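You operate a simulated robot arm through the tools that you are given. There is no shell and no other tool. Be economical: measure what you need, move in short steps, check, and stop when the job is done.

Carry out the task below with a simulated two-armed robot. There is one attempt and no reset: what you move stays moved.

Task
Set the rule stop to 5. Then screw the cap back on the rinse water bottle. Then take the lead weight from the top of the long bench and leave it on the silver disc. Then take the small corner plate on the top of the long bench and put it away on the shelf under the green bench. The order counts.

Only the result counts: the job must be done as asked and must still hold three seconds after the hand-in. Knocking over, shifting, dropping, spilling or breaking anything else fails it. A push-on lid holds only when it is set on centred and level and pressed home; a screw cap is set on level and turned clockwise until tight.

Robot
Two 7-joint arms with fingered hands on one trunk, on a base that drives. Base frame: it is fixed to the floor where the robot stands at the start and does not move with it; the origin is under the middle of the robot, x ahead of it, y to its left, z up. Units: cm, degrees, N and s.
The left shoulder is at the start at [8, 19.8, 144], the right one opposite. With the tool pointing down near the work surface each hand reaches from about 10 to 74 cm from the robot's upright axis, wherever it stands, measured 20 degrees to its own side. Places, roughly: lead weight [125, 0, 75]; rule stop [70, 20, 90]; shelf under the green bench [290, -130, 20]; silver disc (8x8x1 cm) [80, 10, 90]; small corner plate (6x6x4 cm) [180, 0, 90]. Payload 4 kg a hand.
Tool frame (each hand has its own): the origin (TCP) lies between the finger pads and is the grasp point; the fingertips stand 2.6 cm ahead of it; z points along the fingers, y is the line along which they close. Largest opening 13.2 cm; the body of the gripper starts 7.3 cm behind the TCP. The gripper is a hand of 4 fingers: y runs from the thumb to the fingers, the wrist lies at [0, 0, -23.9] in the tool frame, and closing takes about 1.5 s.
Orientation is that of the tool frame in the base frame, as a unit quaternion [x, y, z, w]. With the fingers straight down and closing along the base's y, the tool's x points along the base's -x, its y along +y and its z along -z.

Tools
- The arms move only by the tool drive_tool. It takes "left_motion", "right_motion" or both (then of equal length, played together; a hand with none holds still); each is text: rows parted by semicolons, each of 6 numbers parted by spaces: the shift along the base's x, y, z in cm, then the turn, a rotation vector about the base's x, y, z in degrees. In form: x y z rx ry rz; .... A call has 1 to 10 rows; each row shifts and turns the commanded pose from where the row before left it. "left_grip" and "right_grip" are, for a hand that has rows, the opening, from 0 (shut) to 1 (fully open), set as the call begins (left out, the last holds). A row lasts 0.2 s, in which the tool goes at most 5 cm and 8.6 degrees; a call with a longer step from one row to the next is refused whole, and so is a gripper value outside its range. Where a pose cannot be reached the arm comes as near as it can. A force on the tool above 40 N (or 10 N above the force at the start of the call, whichever is more), or a blocked arm, ends the call early, and 0.2 s more pass. Each finger travels about 7.2 cm/s and halts on what it meets, pressing with about 26 N; the grip force reading is that of the motor and also rises with nothing between the fingers. The clock runs only during rows and for 0.2 s after the last one: add rows that do not move to give the fingers time. The reply holds the time, the measured pose of the TCP, the force on the tool along the base axes, the opening and the grip force, in the units named above and with some noise, with the torque about the TCP (base axes, N m) and any sound that the robot's microphone picked up.
- Cameras (640 x 400 px; columns grow to the right, rows downward): "scene" is now at [9.68, -0.34, 160.56]; the picture's right is [-0.01, -1.00, 0.00], its down [-0.75, 0.01, -0.66] and it looks along [0.66, -0.01, -0.75] (base axes); focal length 260 px, centre (320, 200). "left" rides on the left gripper at [-6.8, 0.2, -9.7] in its tool frame; the picture's right is [-0.03, -1.00, 0.00], its down [0.82, -0.02, -0.58] and it looks along [0.58, -0.02, 0.82] (tool axes); focal length 270 px, centre (320, 200). "right" rides on the right gripper at [6.8, 0.2, -9.7] in its tool frame; the picture's right is [-0.03, 1.00, 0.00], its down [-0.82, -0.02, -0.58] and it looks along [-0.58, -0.01, 0.82] (tool axes); focal length 270 px, centre (320, 200). There is no depth. A picture from a camera that has moved, and an enlarged one, comes with that camera's place and axes in the base frame and with its lens. The place of the scene camera against the robot may be out by one fixed shift of up to 2.5 cm in any direction.
- camera(camera): a new picture of that camera. No time passes.
- slide_trunk(by): slides the trunk up (or, below 0, down) by that many cm; the arms and the scene camera ride with it, the base frame stays. It gives what a move gives, with no picture.
- drive_base(legs): drives the robot by 1 to 6 legs, each [ahead, left, turn to the left] in cm, cm and degrees, along the robot's own axes; the way and the turn of a leg run together, so that a leg with both is an arc; at most 150 cm and 180 degrees a leg. The arms and the cameras ride along, it lands a little off, and it stops where it bumps. It gives what a move gives.
- set_grasp(shape, hand): the hand has 4 fingers and takes this shape, open, in about a second: jaw (thumb against the fingers, like two jaws); tri (thumb and two fingers); tip (a fingertip pinch); poke (one finger out to press); point (the index stretched); flat (the hand flat); cup (the hand cupped); fist (a fist). The gripper value then closes the fingers along that shape, each until it touches; the sizes above hold for jaw. It gives what a move gives, with no picture.
- pan_tilt(pan, tilt): turns the head with the scene camera to pan (to the left, within 86 degrees either way) and tilt (down, from -29 to 69), counted from straight ahead of the robot. It gives what a move gives.
- close_up(camera, box): a new picture of the part [left, top, right, bottom] of that camera's present view, enlarged. No time passes.
- job_done(): hands the job in; it is judged then, once.

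Work in short steps. Places have to be worked out from the pictures, the camera data and where the tool is seen: move nearer, look again, correct. Check each grasp and each placing, and mend what went wrong. You have 165 turns and 130 pictures in all, those below and enlarged ones among them. Open the grippers and draw the arms clear of the work before you hand the job in, unless the task says otherwise; then end with one line.

The tools are called after "Call:" as name(argument=value, ...) on one line, values as JSON. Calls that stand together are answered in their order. drive_tool: Moves the arms, as the interface text tells. Its arguments: {"type":"object","properties":{"left_motion":{"type":"string"},"left_grip":{"type":"number"},"right_motion":{"type":"string"},"right_grip":{"type":"number"}},"required":[]} The other tools are called the same way: slide_trunk (by) slides the trunk up or down; set_grasp (shape, hand) gives the hand a shape; drive_base (legs) drives the base; pan_tilt (pan, tilt) turns the head that bears the scene camera; camera (camera) takes a picture; close_up (camera, box) takes an enlarged picture of a part of a camera's view; job_done () hands the job in.

At the start:

```text
t: 0.0
left_ee_pos: [36.68, 12.26, 99.95]
left_ee_rot: [0.0, 1.0, 0.0, 0.0]
left_ft_force: [1.6, -0.5, 0.5]
left_torque: [-0.03, -0.01, 0.03]
left_gripper_width: 13.22
left_finger_force: 0.1
left_shape: jaw
right_ee_pos: [35.89, -14.55, 99.93]
right_ee_rot: [0.0, 1.0, -0.001, 0.001]
right_ft_force: [-0.5, 1.3, 0.4]
right_torque: [0.0, -0.01, 0.03]
right_gripper_width: 13.17
right_finger_force: 0.1
right_shape: jaw
trunk travel left (down, up): [-75.0, 9.0]
robot x, y, heading: [-0.12, 0.18, 0.0]
head pan, tilt: [-0.7, 48.7]
```

scene: 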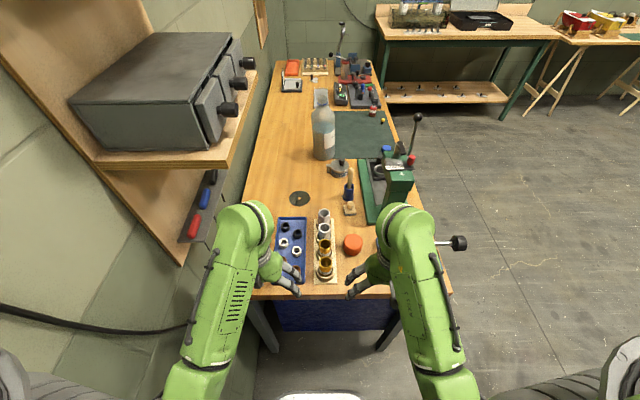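
right: 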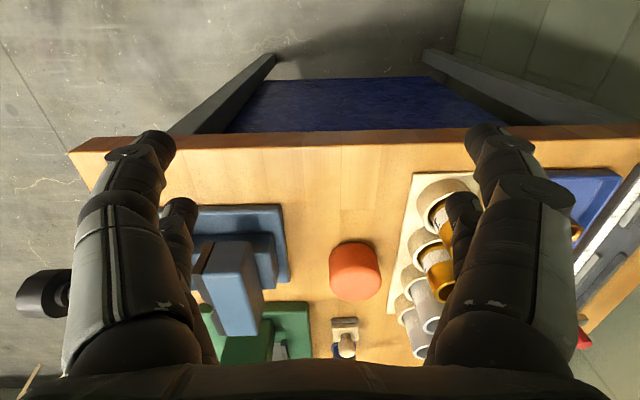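
left: 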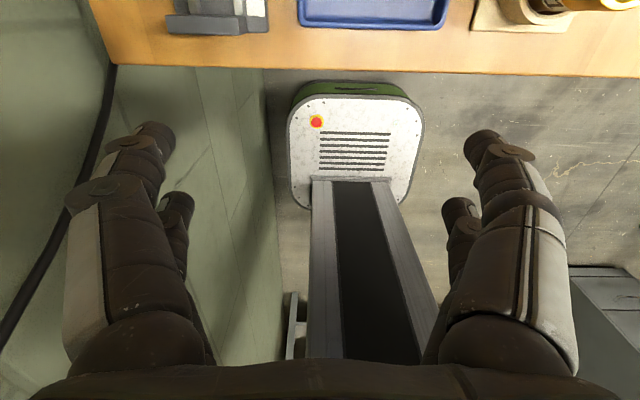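

The bench runs ahead of the robot. I'll enlarge parts of the scene view to identify the objects.

Call:
close_up(camera="scene", box=[240, 130, 440, 290])

Call:
close_up(camera="scene", box=[260, 30, 440, 150])

```text
2.50 times, centred on (340, 210) of scene
camera zoom: at [9.68, -0.34, 160.56], right [-0.01, -1.0, 0.0], down [-0.75, 0.01, -0.66], along [0.66, -0.01, -0.75], focal length 649 px, centre (270, 175)
```

zoom: 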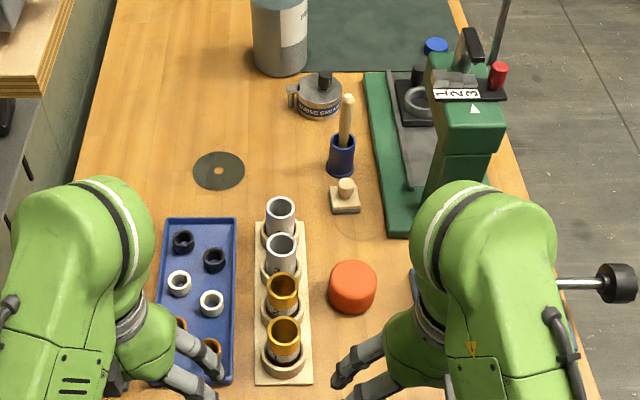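

```text
3.33 times, centred on (350, 90) of scene
camera zoom: at [9.68, -0.34, 160.56], right [-0.01, -1.0, 0.0], down [-0.75, 0.01, -0.66], along [0.66, -0.01, -0.75], focal length 865 px, centre (220, 567)
```

zoom: 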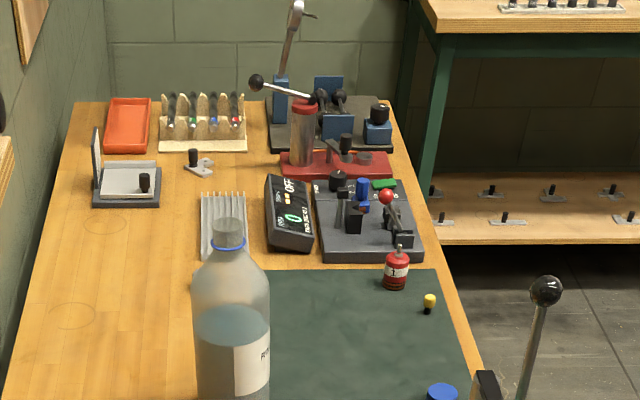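

I see a bottle without a cap, a blue cap, a dark disc and assorted fixtures. I'll look left for the rule stop.

Call:
pan_tilt(pan=25, tilt=50)

Call:
camera(camera="scene")

Call:
close_up(camera="scene", box=[320, 100, 520, 225])

```text
t: 0.9
left_ee_pos: [36.81, 12.17, 99.98]
left_ee_rot: [0.0, 1.0, 0.001, 0.0]
left_ft_force: [-0.1, 0.6, -0.8]
left_torque: [0.0, -0.01, 0.0]
left_gripper_width: 13.18
left_finger_force: 0.2
left_shape: jaw
right_ee_pos: [35.85, -14.65, 100.01]
right_ee_rot: [0.0, 1.0, 0.0, 0.001]
right_ft_force: [-0.1, 1.3, -0.3]
right_torque: [0.0, -0.01, 0.02]
right_gripper_width: 13.18
right_finger_force: 0.1
right_shape: jaw
trunk travel left (down, up): [-75.0, 9.0]
robot x, y, heading: [-0.15, -0.04, -0.1]
head pan, tilt: [25.0, 50.0]
```

```text
124 pictures are left
camera scene: at [8.84, 2.99, 160.39], right [0.42, -0.91, 0.0], down [-0.69, -0.32, -0.64], along [0.58, 0.27, -0.77], focal length 260 px, centre (320, 200)
```

scene: 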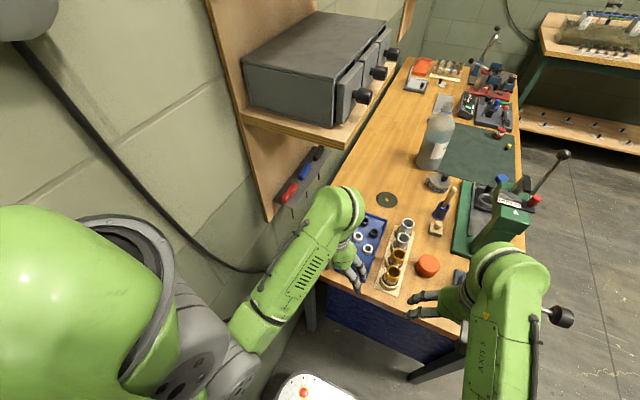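

```text
3.20 times, centred on (420, 162) of scene
camera zoom: at [8.84, 2.99, 160.39], right [0.42, -0.91, 0.0], down [-0.69, -0.32, -0.64], along [0.58, 0.27, -0.77], focal length 830 px, centre (0, 320)
```

zoom: 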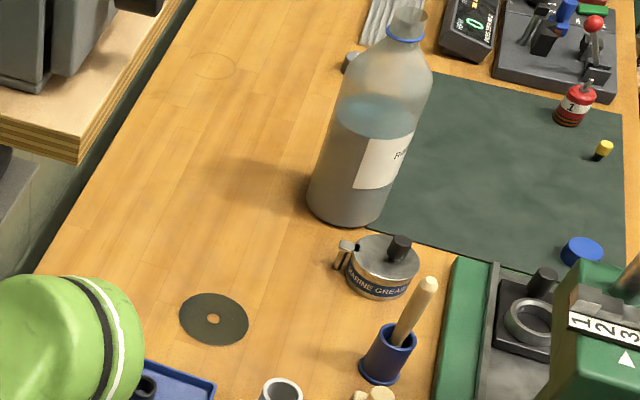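

The left arm hides the place of the rule stop near [70, 20]. I'll raise the left hand and move it ahead so its camera looks back over that spot.

Call:
drive_tool(left_motion="0 0 5 0 0 0;0 0 5 0 0 0;3 0 4 0 0 0;4 0 3 0 0 0;4 0 0 0 0 0;4 0 0 0 0 0;4 0 0 0 0 0;4 0 0 0 0 0;4 0 0 0 0 0")

Call:
camera(camera="left")

Call:
camera(camera="scene")

```text
t: 2.9
left_ee_pos: [65.14, 11.96, 103.37]
left_ee_rot: [-0.001, 1.0, 0.0, -0.001]
left_ft_force: [-0.6, -0.5, 0.2]
left_torque: [-0.01, 0.01, 0.0]
left_gripper_width: 13.17
left_finger_force: 0.1
left_shape: jaw
left hand out of reach, approached as far as the arm can: row 1, 2, 3, 4
right_ee_pos: [36.09, -14.59, 100.03]
right_ee_rot: [0.001, 1.0, 0.0, -0.001]
right_ft_force: [0.0, 0.8, -0.4]
right_torque: [-0.03, 0.01, -0.01]
right_gripper_width: 13.17
right_finger_force: 0.1
right_shape: jaw
trunk travel left (down, up): [-75.0, 9.0]
robot x, y, heading: [-0.04, 0.17, -0.1]
head pan, tilt: [25.0, 50.0]
```

```text
122 pictures are left
camera left: at [72.19, 11.99, 112.99], right [0.03, -1.0, 0.0], down [-0.81, -0.02, 0.58], along [-0.58, -0.02, -0.82], focal length 270 px, centre (320, 200)
```

left: 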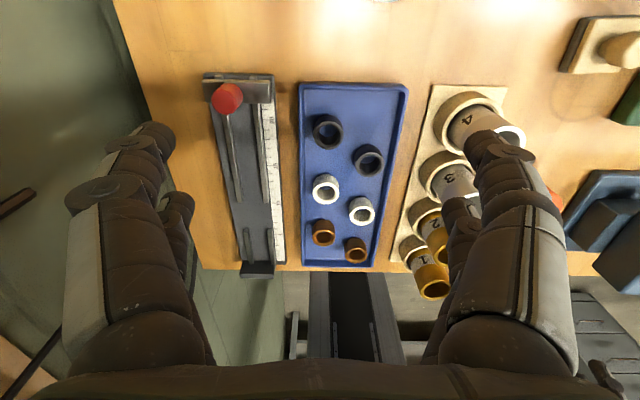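

```text
121 pictures are left
camera scene: at [9.07, 2.98, 160.37], right [0.42, -0.91, 0.0], down [-0.7, -0.32, -0.64], along [0.58, 0.27, -0.77], focal length 260 px, centre (320, 200)
```

scene: 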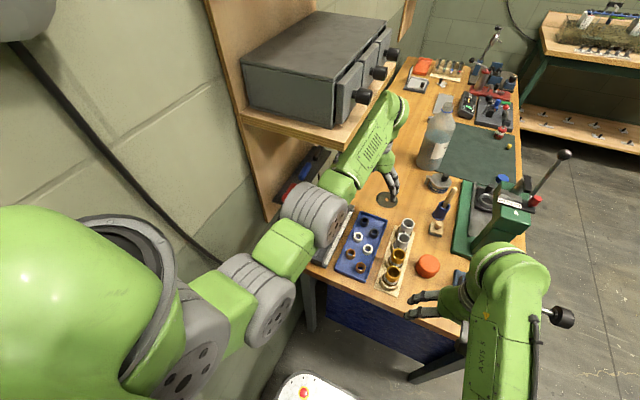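

The left camera shows a slide rule with a red-knobbed stop. I'll enlarge it.

Call:
close_up(camera="left", box=[180, 60, 310, 290])

Call:
close_up(camera="left", box=[200, 60, 300, 160])

```text
1.74 times, centred on (245, 175) of left
camera zoom: at [72.19, 11.99, 112.99], right [0.03, -1.0, 0.0], down [-0.81, -0.02, 0.58], along [-0.58, -0.02, -0.82], focal length 470 px, centre (450, 244)
```

zoom: 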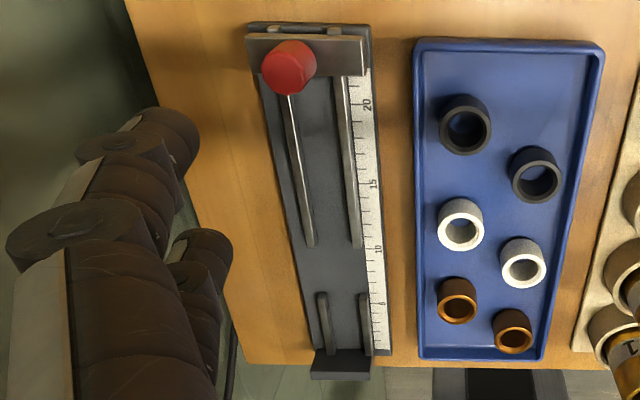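

```text
4.00 times, centred on (250, 110) of left
camera zoom: at [72.19, 11.99, 112.99], right [0.03, -1.0, 0.0], down [-0.81, -0.02, 0.58], along [-0.58, -0.02, -0.82], focal length 1081 px, centre (600, 560)
```

zoom: 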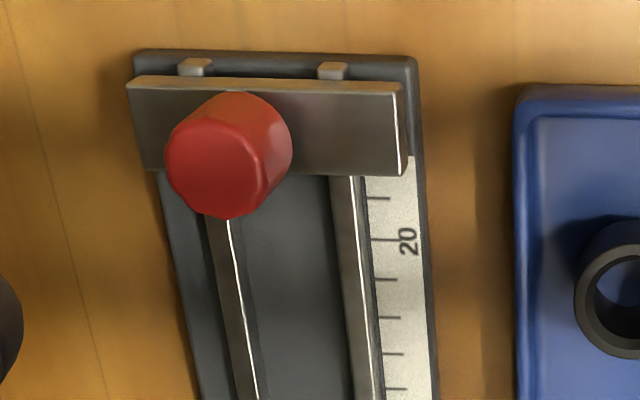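

The scale looks like centimetres, with reading ≈ x − 43, and the stop now sits near 22. I'll bring the left camera closer to see the index edge.

Call:
drive_tool(left_motion="2 3 -3 0 0 0;2 2.5 -4 0 0 0")

Call:
camera(camera="left")

```text
refused: row 2 steps farther than a row can; nothing moved
```

```text
118 pictures are left
camera left: at [72.19, 11.99, 112.99], right [0.03, -1.0, 0.0], down [-0.81, -0.02, 0.58], along [-0.58, -0.02, -0.82], focal length 270 px, centre (320, 200)
```

left: 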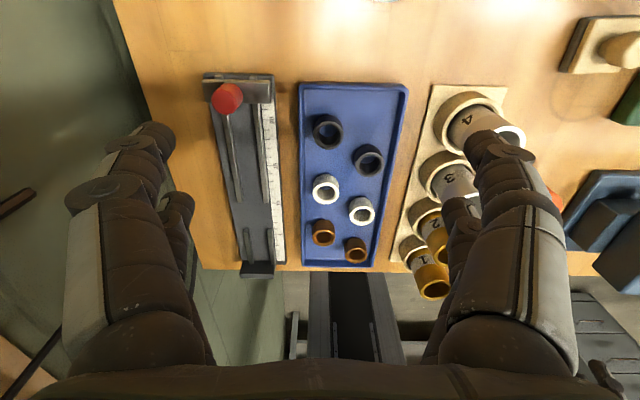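

A row was too long; I'll use smaller rows.

Call:
drive_tool(left_motion="1 2 -2.5 0 0 0;1 2 -2.5 0 0 0;2 2 -2 0 0 0")

Call:
camera(camera="left")

```text
t: 3.7
left_ee_pos: [69.23, 17.92, 96.3]
left_ee_rot: [0.0, 1.0, -0.002, 0.0]
left_ft_force: [-0.2, 0.2, 0.0]
left_torque: [-0.03, -0.03, -0.02]
left_gripper_width: 13.19
left_finger_force: 0.2
left_shape: jaw
right_ee_pos: [35.89, -14.55, 99.86]
right_ee_rot: [0.0, 1.0, 0.001, -0.001]
right_ft_force: [0.3, 0.0, 0.0]
right_torque: [-0.01, 0.0, -0.02]
right_gripper_width: 13.21
right_finger_force: 0.1
right_shape: jaw
trunk travel left (down, up): [-75.0, 9.0]
robot x, y, heading: [0.12, 0.38, -0.3]
head pan, tilt: [25.0, 50.0]
```

```text
117 pictures are left
camera left: at [76.14, 18.05, 106.01], right [0.03, -1.0, 0.0], down [-0.82, -0.02, 0.58], along [-0.58, -0.02, -0.82], focal length 270 px, centre (320, 200)
```

left: 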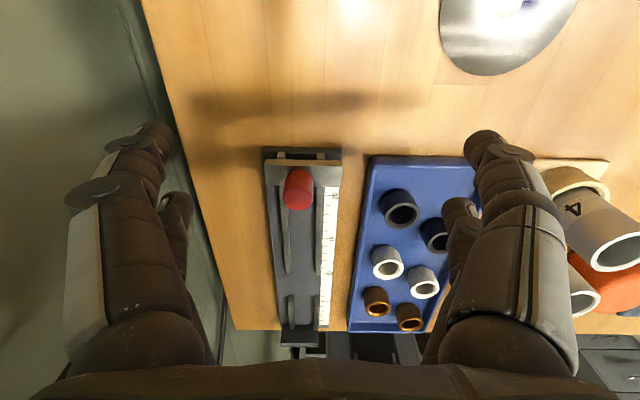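

Call:
close_up(camera="left", box=[250, 140, 350, 230])

Call:
close_up(camera="left", box=[250, 250, 350, 350])

```text
4.44 times, centred on (300, 185) of left
camera zoom: at [76.14, 18.05, 106.01], right [0.03, -1.0, 0.0], down [-0.82, -0.02, 0.58], along [-0.58, -0.02, -0.82], focal length 1201 px, centre (409, 267)
```

zoom: 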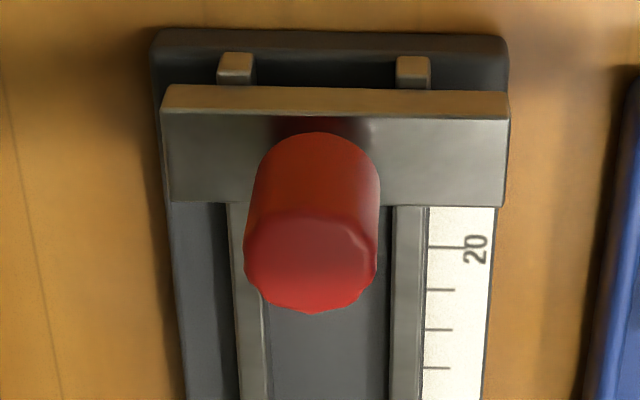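

```text
4.00 times, centred on (300, 300) of left
camera zoom: at [76.14, 18.05, 106.01], right [0.03, -1.0, 0.0], down [-0.82, -0.02, 0.58], along [-0.58, -0.02, -0.82], focal length 1081 px, centre (400, -200)
```

zoom: 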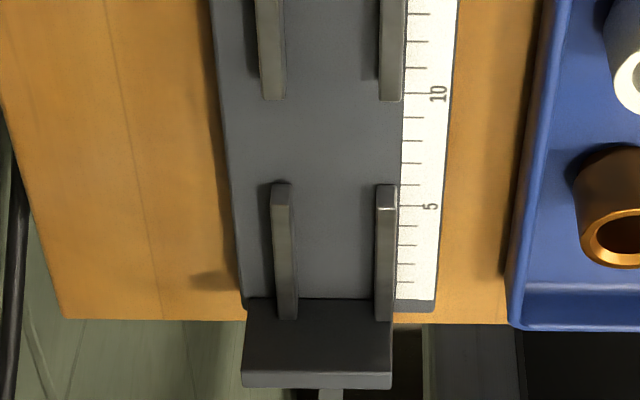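

The stop carries a red knob at about (66.4, 19.2), its top near z = 92; rails have a gap between 7 and 10. I'll close the left hand partly and straddle the knob.

Call:
drive_tool(left_motion="-1 0.5 0 0 0 0;-1 0.5 0 0 0 0;-0.8 0.3 0 0 0 0;0 0 0 0 0 0;0 0 0 0 0 0", left_grip=0.4)

Call:
camera(camera="left")

```text
t: 4.9
left_ee_pos: [66.26, 19.25, 96.41]
left_ee_rot: [0.0, 1.0, -0.001, -0.001]
left_ft_force: [-0.5, -0.4, -1.1]
left_torque: [-0.03, 0.04, -0.03]
left_gripper_width: 5.35
left_finger_force: 0.1
left_shape: jaw
right_ee_pos: [35.95, -14.72, 99.98]
right_ee_rot: [0.0, 1.0, 0.0, 0.0]
right_ft_force: [-0.9, -1.0, -0.2]
right_torque: [-0.04, 0.04, 0.0]
right_gripper_width: 13.21
right_finger_force: 0.1
right_shape: jaw
trunk travel left (down, up): [-75.0, 9.0]
robot x, y, heading: [-0.21, 0.39, 0.0]
head pan, tilt: [25.0, 50.0]
```

```text
114 pictures are left
camera left: at [73.21, 19.34, 106.1], right [0.03, -1.0, 0.0], down [-0.82, -0.02, 0.58], along [-0.58, -0.02, -0.82], focal length 270 px, centre (320, 200)
```

left: 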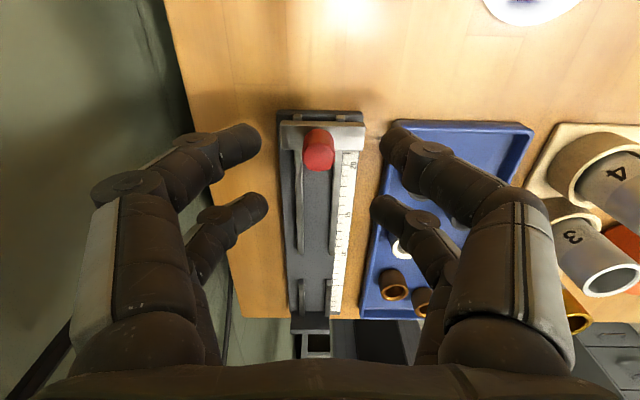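

Knob estimates converge near x ≈ 66.9, y ≈ 19.2, top ≈ 93. I'll lower to z = 93.2 and close.

Call:
drive_tool(left_motion="0.6 0 -1 0 0 0;0 0 -1.2 0 0 0;0 0 -1 0 0 0;0 0 0 0 0 0")

Call:
drive_tool(left_motion="0 0 0 0 0 0;0 0 0 0 0 0;0 0 0 0 0 0;0 0 0 0 0 0;0 0 0 0 0 0", left_grip=0.05)

Call:
camera(camera="left")

```text
t: 5.9
left_ee_pos: [66.79, 19.28, 93.17]
left_ee_rot: [0.0, 1.0, 0.0, 0.0]
left_ft_force: [-0.6, 0.5, -0.5]
left_torque: [0.04, 0.02, -0.01]
left_gripper_width: 5.34
left_finger_force: 0.0
left_shape: jaw
right_ee_pos: [35.95, -14.62, 99.95]
right_ee_rot: [-0.001, 1.0, 0.0, 0.0]
right_ft_force: [-0.8, -0.1, 0.3]
right_torque: [0.01, -0.03, 0.0]
right_gripper_width: 13.19
right_finger_force: 0.1
right_shape: jaw
trunk travel left (down, up): [-75.0, 9.0]
robot x, y, heading: [0.29, 0.05, -0.1]
head pan, tilt: [25.0, 50.0]
```

```text
t: 7.1
left_ee_pos: [66.8, 19.28, 93.24]
left_ee_rot: [0.0, 1.0, 0.0, 0.001]
left_ft_force: [-0.7, 1.8, 0.5]
left_torque: [0.03, 0.0, 0.01]
left_gripper_width: 0.72
left_finger_force: 0.1
left_shape: jaw
right_ee_pos: [35.85, -14.66, 100.03]
right_ee_rot: [0.0, 1.0, 0.0, 0.0]
right_ft_force: [-0.4, 0.6, 0.1]
right_torque: [-0.01, 0.04, 0.0]
right_gripper_width: 13.19
right_finger_force: 0.0
right_shape: jaw
trunk travel left (down, up): [-75.0, 9.0]
robot x, y, heading: [0.23, -0.01, 0.1]
head pan, tilt: [25.0, 50.0]
```

```text
113 pictures are left
camera left: at [73.75, 19.33, 102.94], right [0.03, -1.0, 0.0], down [-0.82, -0.02, 0.58], along [-0.58, -0.02, -0.82], focal length 270 px, centre (320, 200)
```

left: 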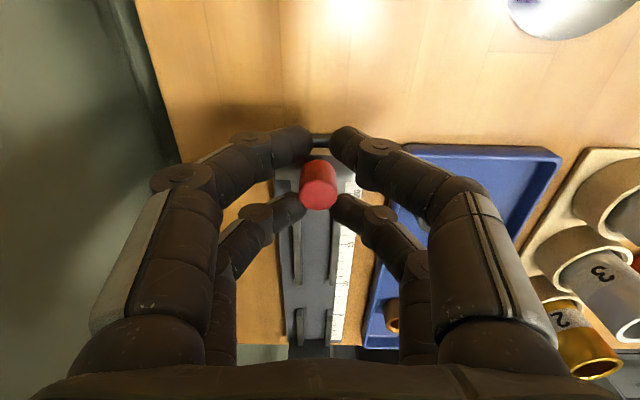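

The far finger pair has shut ahead of the knob and the near pair flanks it, so the knob is caged. I'll pull slowly toward −x and watch the force.

Call:
drive_tool(left_motion="-0.5 0 0 0 0 0;-0.5 0 0 0 0 0;-0.5 0 0 0 0 0;-0.5 0 0 0 0 0")

Call:
camera(camera="left")

```text
t: 8.1
left_ee_pos: [64.86, 19.17, 93.26]
left_ee_rot: [0.0, 1.0, -0.001, 0.0]
left_ft_force: [1.3, -0.3, -0.3]
left_torque: [0.01, -0.01, 0.01]
left_gripper_width: 0.68
left_finger_force: 0.0
left_shape: jaw
right_ee_pos: [36.03, -14.66, 100.05]
right_ee_rot: [0.0, 1.0, 0.0, 0.0]
right_ft_force: [0.1, 0.3, -0.9]
right_torque: [-0.01, 0.0, 0.01]
right_gripper_width: 13.2
right_finger_force: 0.0
right_shape: jaw
trunk travel left (down, up): [-75.0, 9.0]
robot x, y, heading: [-0.24, -0.11, 0.1]
head pan, tilt: [25.0, 50.0]
```

```text
112 pictures are left
camera left: at [71.77, 19.28, 102.95], right [0.03, -1.0, 0.0], down [-0.82, -0.02, 0.58], along [-0.58, -0.01, -0.82], focal length 270 px, centre (320, 200)
```

left: 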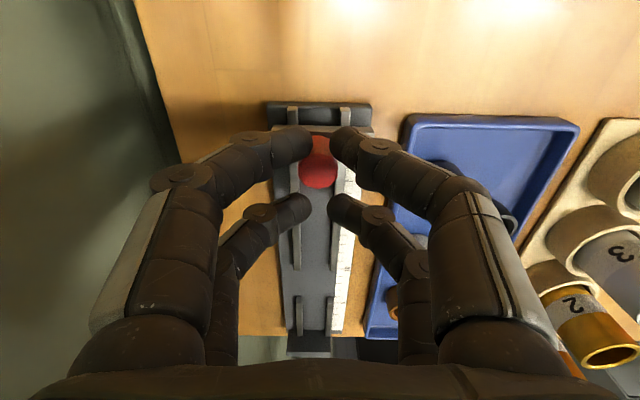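

The stop is following (rail ends show more behind it) with little force. Continue pulling.

Call:
drive_tool(left_motion="-1 0 0 0 0 0;-1 0 0 0 0 0;-1 0 0 0 0 0;-1 0 0 0 0 0;-1 0 0 0 0 0;-1 0 0 0 0 0;-1 0 0 0 0 0")

Call:
camera(camera="left")

```text
t: 9.7
left_ee_pos: [57.87, 19.34, 93.28]
left_ee_rot: [-0.001, 1.0, 0.0, 0.0]
left_ft_force: [0.3, 0.5, 0.7]
left_torque: [0.02, -0.02, 0.02]
left_gripper_width: 0.7
left_finger_force: 0.0
left_shape: jaw
right_ee_pos: [35.76, -14.57, 99.98]
right_ee_rot: [0.0, 1.0, -0.001, -0.001]
right_ft_force: [-0.2, 0.3, 0.3]
right_torque: [-0.05, -0.03, 0.04]
right_gripper_width: 13.2
right_finger_force: 0.0
right_shape: jaw
trunk travel left (down, up): [-75.0, 9.0]
robot x, y, heading: [0.4, 0.21, 0.3]
head pan, tilt: [25.0, 50.0]
```

```text
111 pictures are left
camera left: at [64.76, 19.3, 103.01], right [0.03, -1.0, 0.0], down [-0.82, -0.02, 0.58], along [-0.58, -0.02, -0.82], focal length 270 px, centre (320, 200)
```

left: 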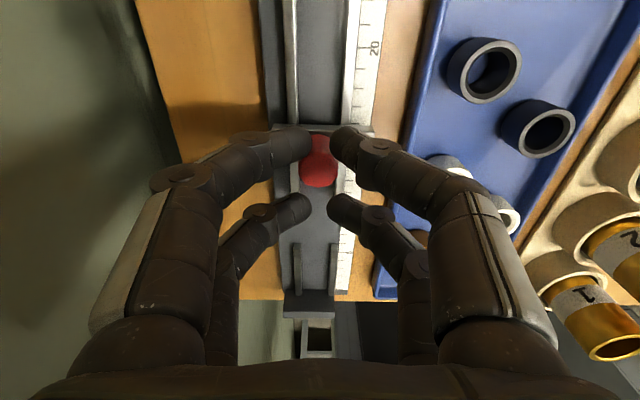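

The stop face is now near 15. I'll move 8 cm more over the gap, then inspect.

Call:
drive_tool(left_motion="-1 0 0 0 0 0;-1 0 0 0 0 0;-1 0 0 0 0 0;-1 0 0 0 0 0;-1 0 0 0 0 0;-1 0 0 0 0 0;-1 0 0 0 0 0;-1 0 0 0 0 0")

Call:
camera(camera="left")

Call:
close_up(camera="scene", box=[260, 150, 420, 290])

```text
t: 11.5
left_ee_pos: [49.74, 19.27, 93.35]
left_ee_rot: [0.0, 1.0, 0.0, 0.001]
left_ft_force: [0.9, 0.2, 0.3]
left_torque: [0.02, -0.02, -0.03]
left_gripper_width: 0.68
left_finger_force: 0.1
left_shape: jaw
right_ee_pos: [35.92, -14.53, 100.02]
right_ee_rot: [0.0, 1.0, 0.0, 0.001]
right_ft_force: [0.1, 0.7, 0.8]
right_torque: [0.0, -0.03, 0.02]
right_gripper_width: 13.17
right_finger_force: 0.1
right_shape: jaw
trunk travel left (down, up): [-75.0, 9.0]
robot x, y, heading: [-0.02, -0.0, -0.2]
head pan, tilt: [25.0, 50.0]
```

```text
110 pictures are left
camera left: at [56.73, 19.3, 103.02], right [0.03, -1.0, 0.0], down [-0.82, -0.02, 0.58], along [-0.58, -0.02, -0.82], focal length 270 px, centre (320, 200)
```

left: 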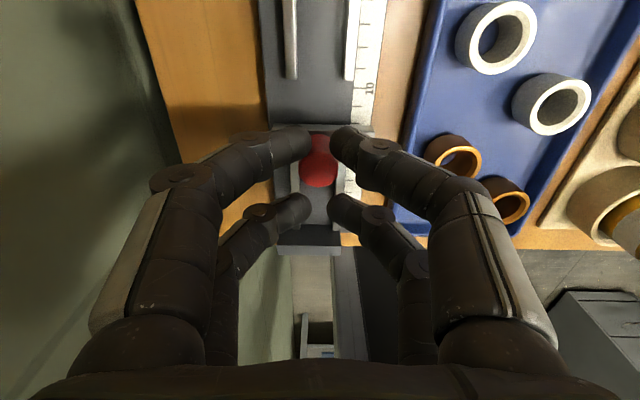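

```text
2.86 times, centred on (340, 220) of scene
camera zoom: at [8.79, 3.01, 160.39], right [0.42, -0.91, 0.0], down [-0.69, -0.32, -0.64], along [0.58, 0.27, -0.77], focal length 742 px, centre (263, 143)
```

zoom: 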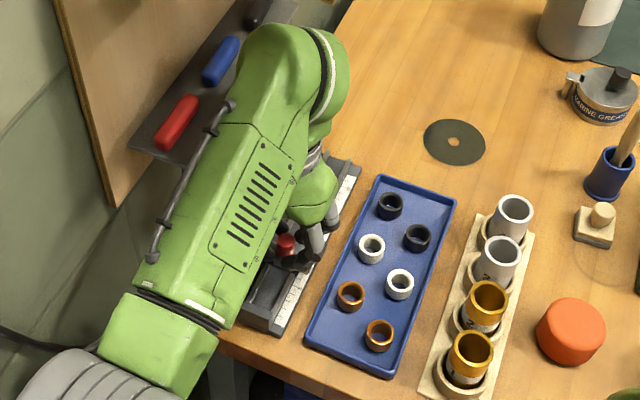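

Call:
close_up(camera="scene", box=[314, 200, 394, 270])

Call:
close_up(camera="left", box=[270, 60, 400, 230])

```text
5.71 times, centred on (354, 235) of scene
camera zoom: at [8.79, 3.01, 160.39], right [0.42, -0.91, 0.0], down [-0.69, -0.32, -0.64], along [0.58, 0.27, -0.77], focal length 1483 px, centre (126, 0)
```

zoom: 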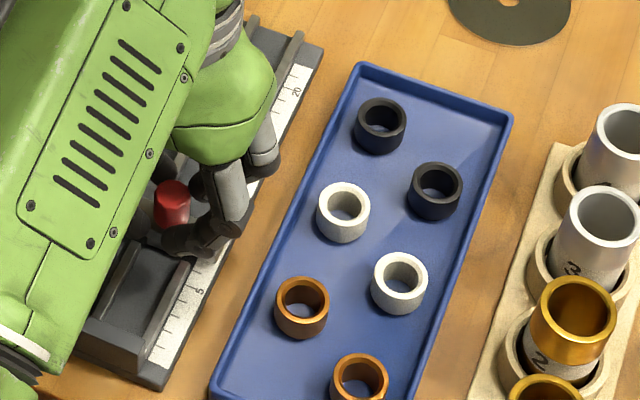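

```text
2.35 times, centred on (335, 145) of left
camera zoom: at [56.73, 19.3, 103.02], right [0.03, -1.0, 0.0], down [-0.82, -0.02, 0.58], along [-0.58, -0.02, -0.82], focal length 636 px, centre (285, 329)
```

zoom: 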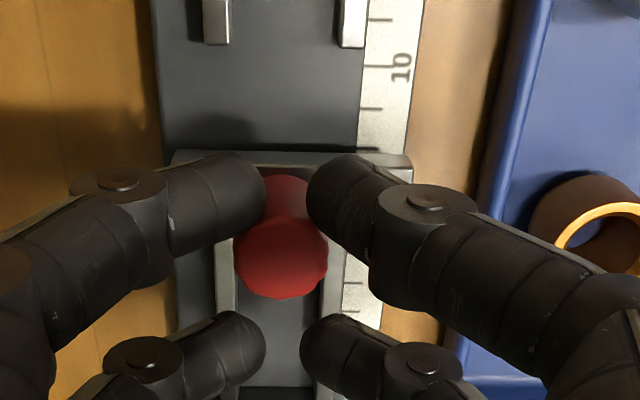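

The stop now reads roughly 6–7.5. I'll nudge 1 cm more, then open and lift away to view it properly.

Call:
drive_tool(left_motion="-0.5 0 0 0 0 0;-0.5 0 0 0 0 0;0 0 0 0 0 0")

Call:
drive_tool(left_motion="0 0 0 0 0 0;0 0 0 0 0 0;0 0 0 0 0 0;0 0 2 0 0 0;0 0 4 0 0 0;3 -2 2 0 0 0;4 -2 0 0 0 0;4 -2 0 0 0 0;4 -2 0 0 0 0;4 -2 0 0 0 0", left_grip=0.4)

Call:
camera(camera="left")

Call:
camera(camera="scene")

```text
t: 12.3
left_ee_pos: [48.9, 19.29, 93.15]
left_ee_rot: [-0.001, 1.0, 0.0, 0.0]
left_ft_force: [-0.9, 0.2, 0.2]
left_torque: [0.0, -0.02, -0.01]
left_gripper_width: 0.69
left_finger_force: 0.1
left_shape: jaw
right_ee_pos: [35.99, -14.57, 100.03]
right_ee_rot: [0.0, 1.0, 0.0, 0.0]
right_ft_force: [-0.1, 0.7, -0.8]
right_torque: [0.03, 0.04, 0.0]
right_gripper_width: 13.17
right_finger_force: 0.0
right_shape: jaw
trunk travel left (down, up): [-75.0, 9.0]
robot x, y, heading: [0.08, -0.06, 0.2]
head pan, tilt: [25.0, 50.0]
```

```text
t: 14.5
left_ee_pos: [67.98, 9.19, 101.02]
left_ee_rot: [0.0, 1.0, -0.001, -0.001]
left_ft_force: [-0.6, -0.1, -0.5]
left_torque: [-0.03, 0.02, 0.0]
left_gripper_width: 5.27
left_finger_force: 0.2
left_shape: jaw
right_ee_pos: [36.06, -14.62, 99.99]
right_ee_rot: [0.0, 1.0, 0.001, -0.001]
right_ft_force: [0.2, 0.6, 0.2]
right_torque: [0.01, -0.01, -0.02]
right_gripper_width: 13.2
right_finger_force: 0.1
right_shape: jaw
trunk travel left (down, up): [-75.0, 9.0]
robot x, y, heading: [0.09, -0.05, -0.2]
head pan, tilt: [25.0, 50.0]
```

```text
106 pictures are left
camera left: at [74.95, 9.17, 110.62], right [0.03, -1.0, 0.0], down [-0.81, -0.02, 0.58], along [-0.58, -0.01, -0.81], focal length 270 px, centre (320, 200)
```

left: 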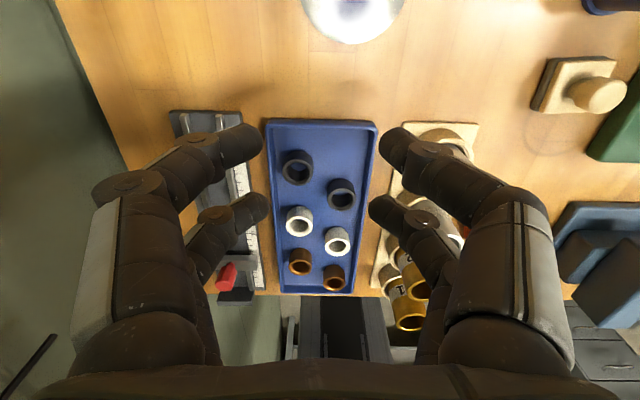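

```text
105 pictures are left
camera scene: at [9.14, 2.86, 160.37], right [0.42, -0.91, 0.0], down [-0.7, -0.32, -0.64], along [0.58, 0.27, -0.77], focal length 260 px, centre (320, 200)
```

scene: 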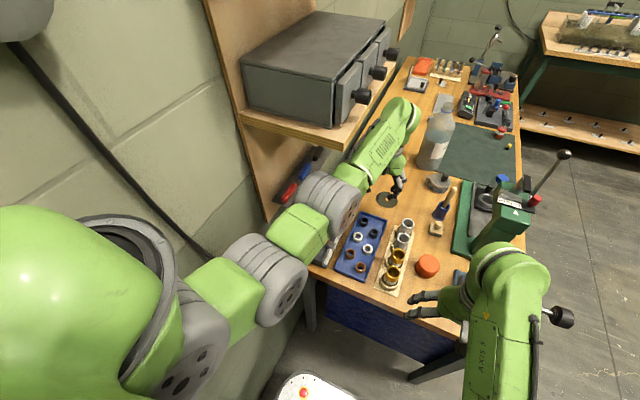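

I'll bring the left hand back so its camera stands right above the stop, seen nearly vertically.

Call:
drive_tool(left_motion="-4.2 1.3 0 0 0 0;-4.2 1.3 0 0 0 0;-4.2 1.3 0 0 0 0;-4.2 1.3 0 0 0 0;-4.2 1.3 0 0 0 0;-4 1.3 -1 0 0 0", left_grip=0.8)

Call:
camera(camera="left")

Call:
close_up(camera="left", box=[260, 0, 360, 120])

```text
t: 15.9
left_ee_pos: [42.74, 17.02, 100.44]
left_ee_rot: [0.0, 1.0, -0.001, 0.001]
left_ft_force: [-0.2, -0.5, 0.1]
left_torque: [-0.02, 0.03, 0.0]
left_gripper_width: 10.55
left_finger_force: 0.0
left_shape: jaw
right_ee_pos: [35.82, -14.59, 99.98]
right_ee_rot: [0.0, 1.0, 0.0, 0.0]
right_ft_force: [0.5, 0.6, -0.4]
right_torque: [-0.01, 0.02, -0.01]
right_gripper_width: 13.18
right_finger_force: 0.0
right_shape: jaw
trunk travel left (down, up): [-75.0, 9.0]
robot x, y, heading: [-0.19, 0.23, 0.0]
head pan, tilt: [25.0, 50.0]
```

```text
104 pictures are left
camera left: at [49.61, 17.12, 110.11], right [0.02, -1.0, 0.0], down [-0.82, -0.02, 0.57], along [-0.57, -0.01, -0.82], focal length 270 px, centre (320, 200)
```

left: 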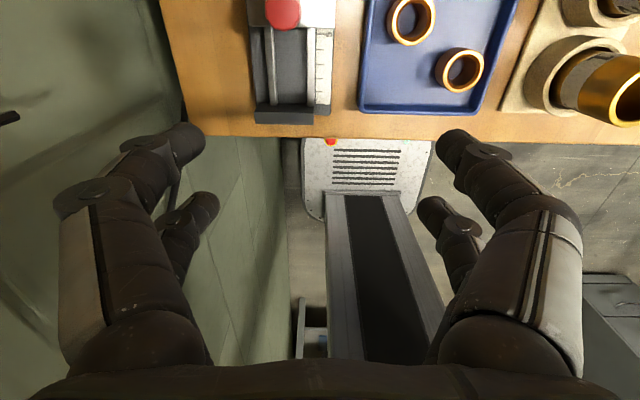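

```text
3.33 times, centred on (310, 60) of left
camera zoom: at [49.61, 17.12, 110.11], right [0.02, -1.0, 0.0], down [-0.82, -0.02, 0.57], along [-0.57, -0.01, -0.82], focal length 901 px, centre (353, 667)
```

zoom: 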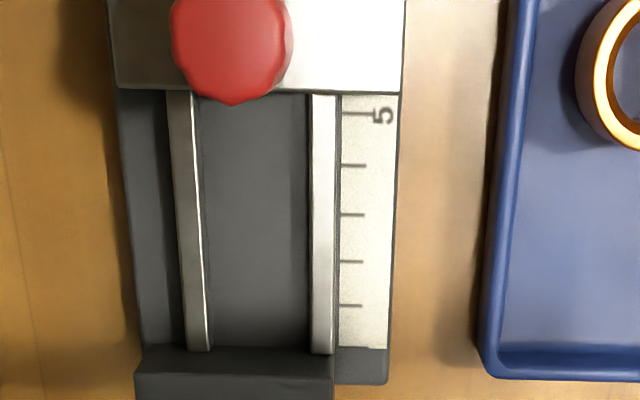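

Seen nearly from above, the stop's face reads about 5.45, so it needs −0.45 cm. I'll re-cage the knob.

Call:
drive_tool(left_motion="3.5 1.1 0 0 0 0;3.4 1.2 0 0 0 0;0 0 -3 0 0 0;0 0 -3 0 0 0;0 0 -1.2 0 0 0;0 0 0 0 0 0", left_grip=0.4)

Call:
drive_tool(left_motion="0 0 0 0 0 0;0 0 0 0 0 0;0 0 0 0 0 0;0 0 0 0 0 0;0 0 0 0 0 0", left_grip=0.05)

Call:
close_up(camera="left", box=[240, 80, 400, 240])

```text
t: 17.3
left_ee_pos: [49.64, 19.35, 93.08]
left_ee_rot: [0.0, 1.0, 0.0, 0.001]
left_ft_force: [-0.1, 0.0, 0.2]
left_torque: [0.03, 0.01, 0.01]
left_gripper_width: 5.35
left_finger_force: 0.0
left_shape: jaw
right_ee_pos: [35.87, -14.66, 99.96]
right_ee_rot: [0.0, 1.0, 0.0, 0.0]
right_ft_force: [-0.2, -0.5, -0.5]
right_torque: [-0.01, -0.04, -0.01]
right_gripper_width: 13.17
right_finger_force: 0.0
right_shape: jaw
trunk travel left (down, up): [-75.0, 9.0]
robot x, y, heading: [0.12, 0.05, 0.1]
head pan, tilt: [25.0, 50.0]
```

```text
t: 18.5
left_ee_pos: [49.69, 19.2, 92.96]
left_ee_rot: [0.0, 1.0, 0.0, 0.0]
left_ft_force: [0.0, 0.7, 0.4]
left_torque: [0.03, 0.01, -0.02]
left_gripper_width: 0.67
left_finger_force: 0.0
left_shape: jaw
right_ee_pos: [35.86, -14.58, 99.97]
right_ee_rot: [0.001, 1.0, 0.0, 0.0]
right_ft_force: [-0.3, 0.2, 0.2]
right_torque: [-0.02, 0.0, -0.02]
right_gripper_width: 13.16
right_finger_force: 0.0
right_shape: jaw
trunk travel left (down, up): [-75.0, 9.0]
robot x, y, heading: [-0.24, 0.33, 0.0]
head pan, tilt: [25.0, 50.0]
```

```text
2.50 times, centred on (320, 160) of left
camera zoom: at [56.66, 19.31, 102.78], right [0.03, -1.0, 0.0], down [-0.82, -0.02, 0.58], along [-0.58, -0.02, -0.82], focal length 676 px, centre (320, 300)
```

zoom: 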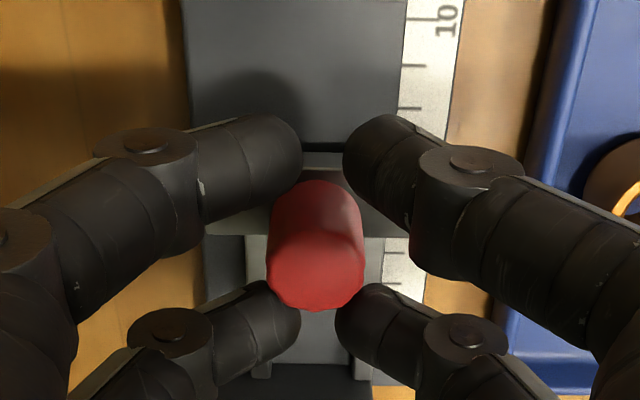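

The knob is caged again. Pull −1.25 cm to end 0.45 beyond the last position, open, and look again.

Call:
drive_tool(left_motion="-0.5 0 0 0 0 0;-0.4 0 0 0 0 0;-0.35 0 0 0 0 0;0 0 0 0 0 0;0 0 0 0 0 0")

Call:
drive_tool(left_motion="0 0 0 0 0 0;0 0 0 0 0 0;0 0 0 0 0 0;0 0 2.5 0 0 0;0 0 4 0 0 0;-3 -1 1 0 0 0;-2.8 -1 0 0 0 0", left_grip=0.4)

Call:
close_up(camera="left", box=[260, 0, 360, 120])

```text
t: 19.7
left_ee_pos: [48.53, 19.32, 93.12]
left_ee_rot: [0.001, 1.0, 0.0, 0.0]
left_ft_force: [-0.3, 0.7, 0.8]
left_torque: [-0.03, 0.0, -0.04]
left_gripper_width: 0.69
left_finger_force: 0.1
left_shape: jaw
right_ee_pos: [35.86, -14.52, 100.08]
right_ee_rot: [0.001, 1.0, -0.001, 0.0]
right_ft_force: [0.3, -0.5, 0.1]
right_torque: [-0.01, 0.02, 0.01]
right_gripper_width: 13.18
right_finger_force: 0.1
right_shape: jaw
trunk travel left (down, up): [-75.0, 9.0]
robot x, y, heading: [-0.16, 0.12, 0.1]
head pan, tilt: [25.0, 50.0]
```

```text
t: 21.3
left_ee_pos: [42.65, 17.44, 100.64]
left_ee_rot: [0.0, 1.0, 0.0, 0.001]
left_ft_force: [-0.6, -0.3, 0.1]
left_torque: [-0.04, 0.02, -0.02]
left_gripper_width: 5.23
left_finger_force: 0.0
left_shape: jaw
right_ee_pos: [35.8, -14.62, 99.91]
right_ee_rot: [0.0, 1.0, 0.0, 0.001]
right_ft_force: [0.1, -0.1, -0.1]
right_torque: [-0.02, -0.05, 0.01]
right_gripper_width: 13.19
right_finger_force: 0.1
right_shape: jaw
trunk travel left (down, up): [-75.0, 9.0]
robot x, y, heading: [0.05, -0.14, 0.1]
head pan, tilt: [25.0, 50.0]
```

```text
3.33 times, centred on (310, 60) of left
camera zoom: at [49.49, 17.5, 110.39], right [0.03, -1.0, 0.0], down [-0.82, -0.02, 0.58], along [-0.58, -0.02, -0.82], focal length 901 px, centre (353, 667)
```

zoom: 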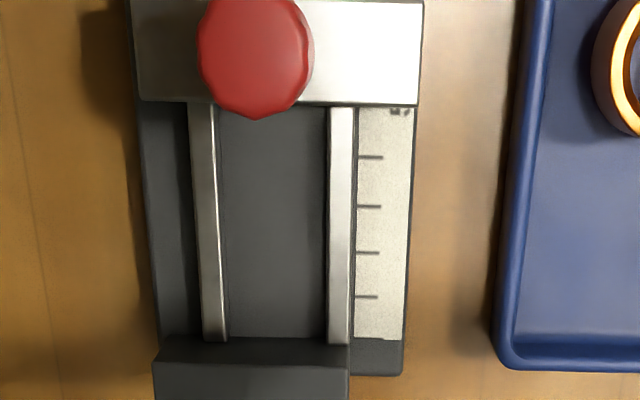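

The face now lines up with the 5 mark, so the stop is set. Next I'll tuck the left hand, then drive around to the right side of the bench, where bottle (~(107,−3)) and blue cap (~(105,−32)) are in reach.

Call:
drive_tool(left_motion="-3 -1 2 0 0 0;-3 -2 2 0 0 0;-3 -2 1 0 0 0;-3 0 0 0 0 0", left_grip=0.5, right_motion="-3 0 2 0 0 0;-3 0 2 0 0 0;-3 0 1 0 0 0;0 0 0 0 0 0", right_grip=0.5)

Call:
drive_base(legs=[[-10, 0, 0], [0, -95, 0], [0, 0, 90]])

Call:
pan_tilt(pan=-40, tilt=30)

Call:
camera(camera="scene")

```text
t: 22.3
left_ee_pos: [30.8, 12.33, 101.43]
left_ee_rot: [0.001, 1.0, -0.001, 0.003]
left_ft_force: [-0.4, 0.5, -0.2]
left_torque: [-0.02, -0.04, 0.03]
left_gripper_width: 6.54
left_finger_force: 0.0
left_shape: jaw
left hand out of reach, approached as far as the arm can: row 1, 2, 3
right_ee_pos: [31.64, -13.72, 101.55]
right_ee_rot: [0.0, 1.0, 0.0, 0.001]
right_ft_force: [-0.1, -0.1, 0.4]
right_torque: [-0.01, -0.02, -0.04]
right_gripper_width: 6.66
right_finger_force: 0.0
right_shape: jaw
right hand out of reach, approached as far as the arm can: row 1, 2, 3
trunk travel left (down, up): [-75.0, 9.0]
robot x, y, heading: [-0.12, 0.26, -0.1]
head pan, tilt: [25.0, 50.0]
```

```text
t: 31.9
left_ee_pos: [-22.38, -64.71, 101.36]
left_ee_rot: [-0.706, 0.708, 0.0, 0.001]
left_ft_force: [0.2, 0.3, -0.1]
left_torque: [-0.01, 0.0, 0.03]
left_gripper_width: 6.52
left_finger_force: 0.1
left_shape: jaw
right_ee_pos: [3.81, -64.06, 101.6]
right_ee_rot: [-0.706, 0.708, 0.0, 0.0]
right_ft_force: [-0.5, 0.7, 0.9]
right_torque: [-0.01, -0.01, 0.04]
right_gripper_width: 6.66
right_finger_force: 0.0
right_shape: jaw
trunk travel left (down, up): [-75.0, 9.0]
robot x, y, heading: [-10.15, -95.52, 89.8]
head pan, tilt: [25.0, 50.0]
```

```text
t: 33.2
left_ee_pos: [-22.44, -64.68, 101.36]
left_ee_rot: [-0.706, 0.708, 0.0, 0.001]
left_ft_force: [-0.9, 0.4, -0.2]
left_torque: [0.01, 0.02, 0.03]
left_gripper_width: 6.58
left_finger_force: 0.1
left_shape: jaw
right_ee_pos: [3.8, -64.02, 101.6]
right_ee_rot: [-0.706, 0.708, 0.0, 0.0]
right_ft_force: [0.2, 0.3, -0.1]
right_torque: [0.01, 0.0, -0.04]
right_gripper_width: 6.67
right_finger_force: 0.1
right_shape: jaw
trunk travel left (down, up): [-75.0, 9.0]
robot x, y, heading: [-10.52, -95.76, 89.9]
head pan, tilt: [-40.0, 30.0]
```

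```text
100 pictures are left
camera scene: at [-5.43, -85.96, 163.34], right [0.76, -0.64, 0.0], down [-0.32, -0.38, -0.87], along [0.56, 0.66, -0.5], focal length 260 px, centre (320, 200)
```

scene: 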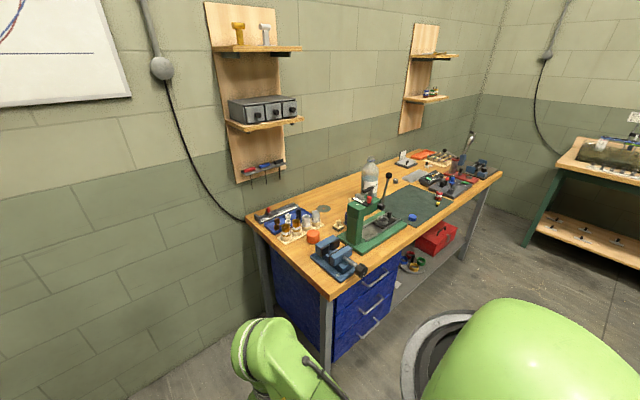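

The bench side is clear. I'll strafe along it to about x = 107.

Call:
drive_base(legs=[[0, -115, 0], [15, 0, 0]])

Call:
pan_tilt(pan=0, tilt=45)

Call:
camera(camera="scene")

```text
t: 40.1
left_ee_pos: [94.98, -50.69, 101.43]
left_ee_rot: [-0.704, 0.71, 0.002, 0.002]
left_ft_force: [1.1, -0.8, 0.0]
left_torque: [0.03, 0.01, 0.0]
left_gripper_width: 6.55
left_finger_force: 0.1
left_shape: jaw
right_ee_pos: [121.05, -50.22, 101.45]
right_ee_rot: [-0.704, 0.71, 0.001, 0.001]
right_ft_force: [0.1, -0.4, 0.6]
right_torque: [0.0, 0.02, -0.03]
right_gripper_width: 6.63
right_finger_force: 0.1
right_shape: jaw
trunk travel left (down, up): [-75.0, 9.0]
robot x, y, heading: [106.85, -81.51, 89.3]
head pan, tilt: [-40.0, 30.0]
```

```text
t: 41.2
left_ee_pos: [94.9, -50.38, 101.49]
left_ee_rot: [-0.705, 0.709, 0.001, 0.002]
left_ft_force: [-0.4, -0.4, 0.8]
left_torque: [0.05, 0.0, 0.02]
left_gripper_width: 6.55
left_finger_force: 0.0
left_shape: jaw
right_ee_pos: [121.13, -50.04, 101.56]
right_ee_rot: [-0.703, 0.711, -0.001, 0.001]
right_ft_force: [0.0, -0.5, 0.3]
right_torque: [-0.01, -0.05, -0.01]
right_gripper_width: 6.65
right_finger_force: 0.1
right_shape: jaw
trunk travel left (down, up): [-75.0, 9.0]
robot x, y, heading: [107.02, -81.56, 89.4]
head pan, tilt: [0.0, 45.0]
```

```text
99 pictures are left
camera scene: at [105.92, -70.6, 161.08], right [1.0, -0.01, 0.0], down [-0.01, -0.71, -0.71], along [0.01, 0.71, -0.71], focal length 260 px, centre (320, 200)
```

scene: 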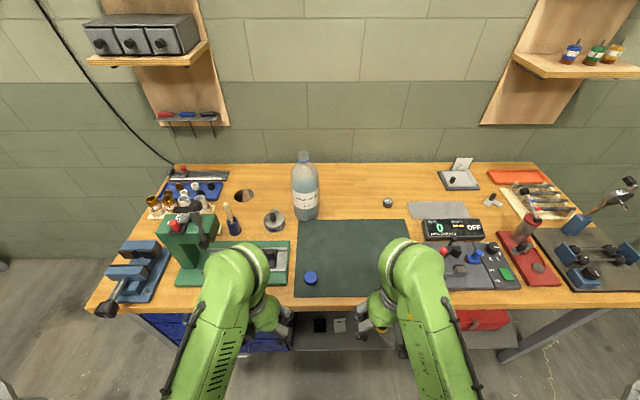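

Great overview. I'll enlarge the centre and the right part.

Call:
close_up(camera="scene", box=[240, 140, 420, 300])

Call:
close_up(camera="scene", box=[370, 150, 570, 290])

```text
2.50 times, centred on (330, 220) of scene
camera zoom: at [105.92, -70.6, 161.08], right [1.0, -0.01, 0.0], down [-0.01, -0.71, -0.71], along [0.01, 0.71, -0.71], focal length 649 px, centre (295, 150)
```

zoom: 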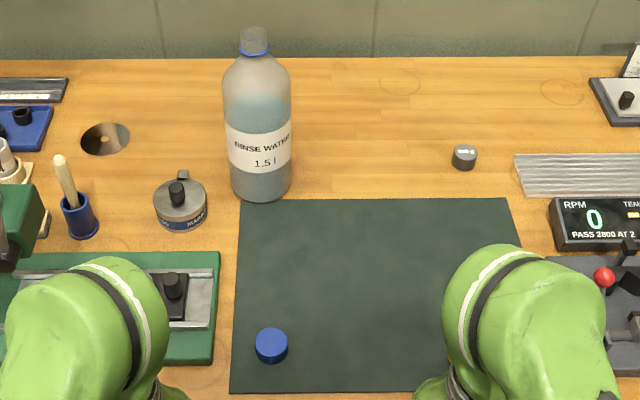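

```text
2.86 times, centred on (470, 220) of scene
camera zoom: at [105.92, -70.6, 161.08], right [1.0, -0.01, 0.0], down [-0.01, -0.71, -0.71], along [0.01, 0.71, -0.71], focal length 742 px, centre (-109, 143)
```

zoom: 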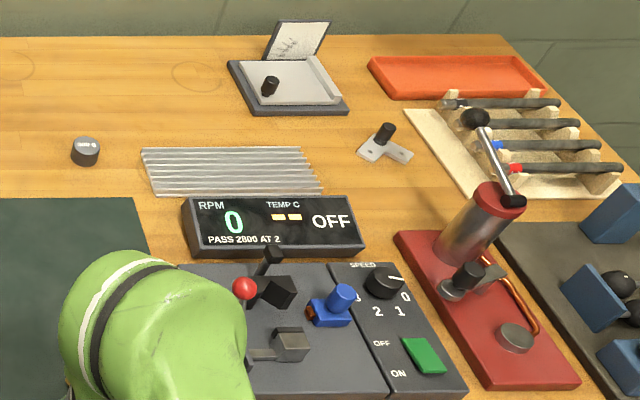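

Lead weight = small grey cylinder at about (127,−2); corner plate with black knob at about (160,0). I'll shift right to x ≈ 127 and closer, so the left arm works straight at the bottle clear of the press lever.

Call:
drive_base(legs=[[0, -20, 0.7], [8, 0, 0]])

Call:
camera(camera="scene")

Call:
camera(camera="left")

```text
t: 43.5
left_ee_pos: [114.37, -43.47, 101.51]
left_ee_rot: [0.709, -0.705, -0.002, -0.005]
left_ft_force: [-0.4, 0.1, -0.6]
left_torque: [0.02, -0.03, -0.04]
left_gripper_width: 6.55
left_finger_force: 0.1
left_shape: jaw
right_ee_pos: [140.35, -42.69, 101.74]
right_ee_rot: [0.709, -0.705, -0.002, -0.003]
right_ft_force: [-0.4, -1.0, -0.3]
right_torque: [0.08, -0.03, 0.02]
right_gripper_width: 6.66
right_finger_force: 0.0
right_shape: jaw
trunk travel left (down, up): [-75.0, 9.0]
robot x, y, heading: [127.11, -73.26, 90.4]
head pan, tilt: [0.0, 45.0]
```

```text
96 pictures are left
camera scene: at [125.46, -63.95, 161.17], right [1.0, 0.0, 0.0], down [0.0, -0.7, -0.71], along [0.0, 0.71, -0.7], focal length 260 px, centre (320, 200)
```

scene: 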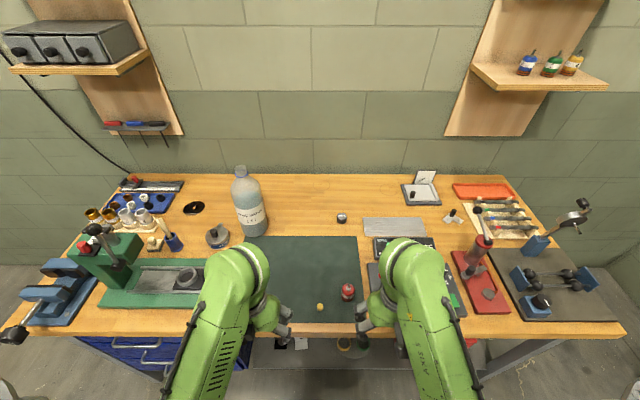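

```text
95 pictures are left
camera left: at [114.17, -36.92, 111.36], right [1.0, 0.03, 0.0], down [0.02, -0.82, 0.57], along [0.02, -0.57, -0.82], focal length 270 px, centre (320, 200)
```

left: 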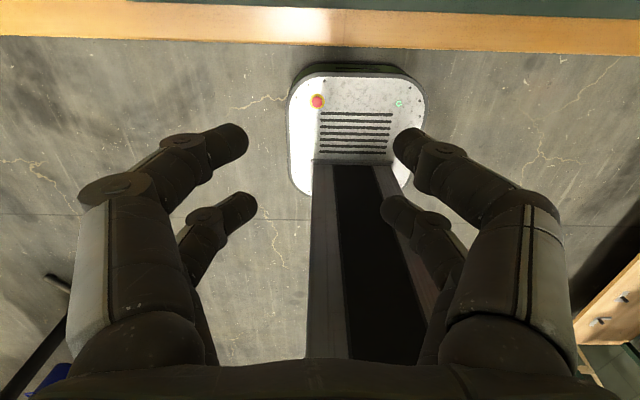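

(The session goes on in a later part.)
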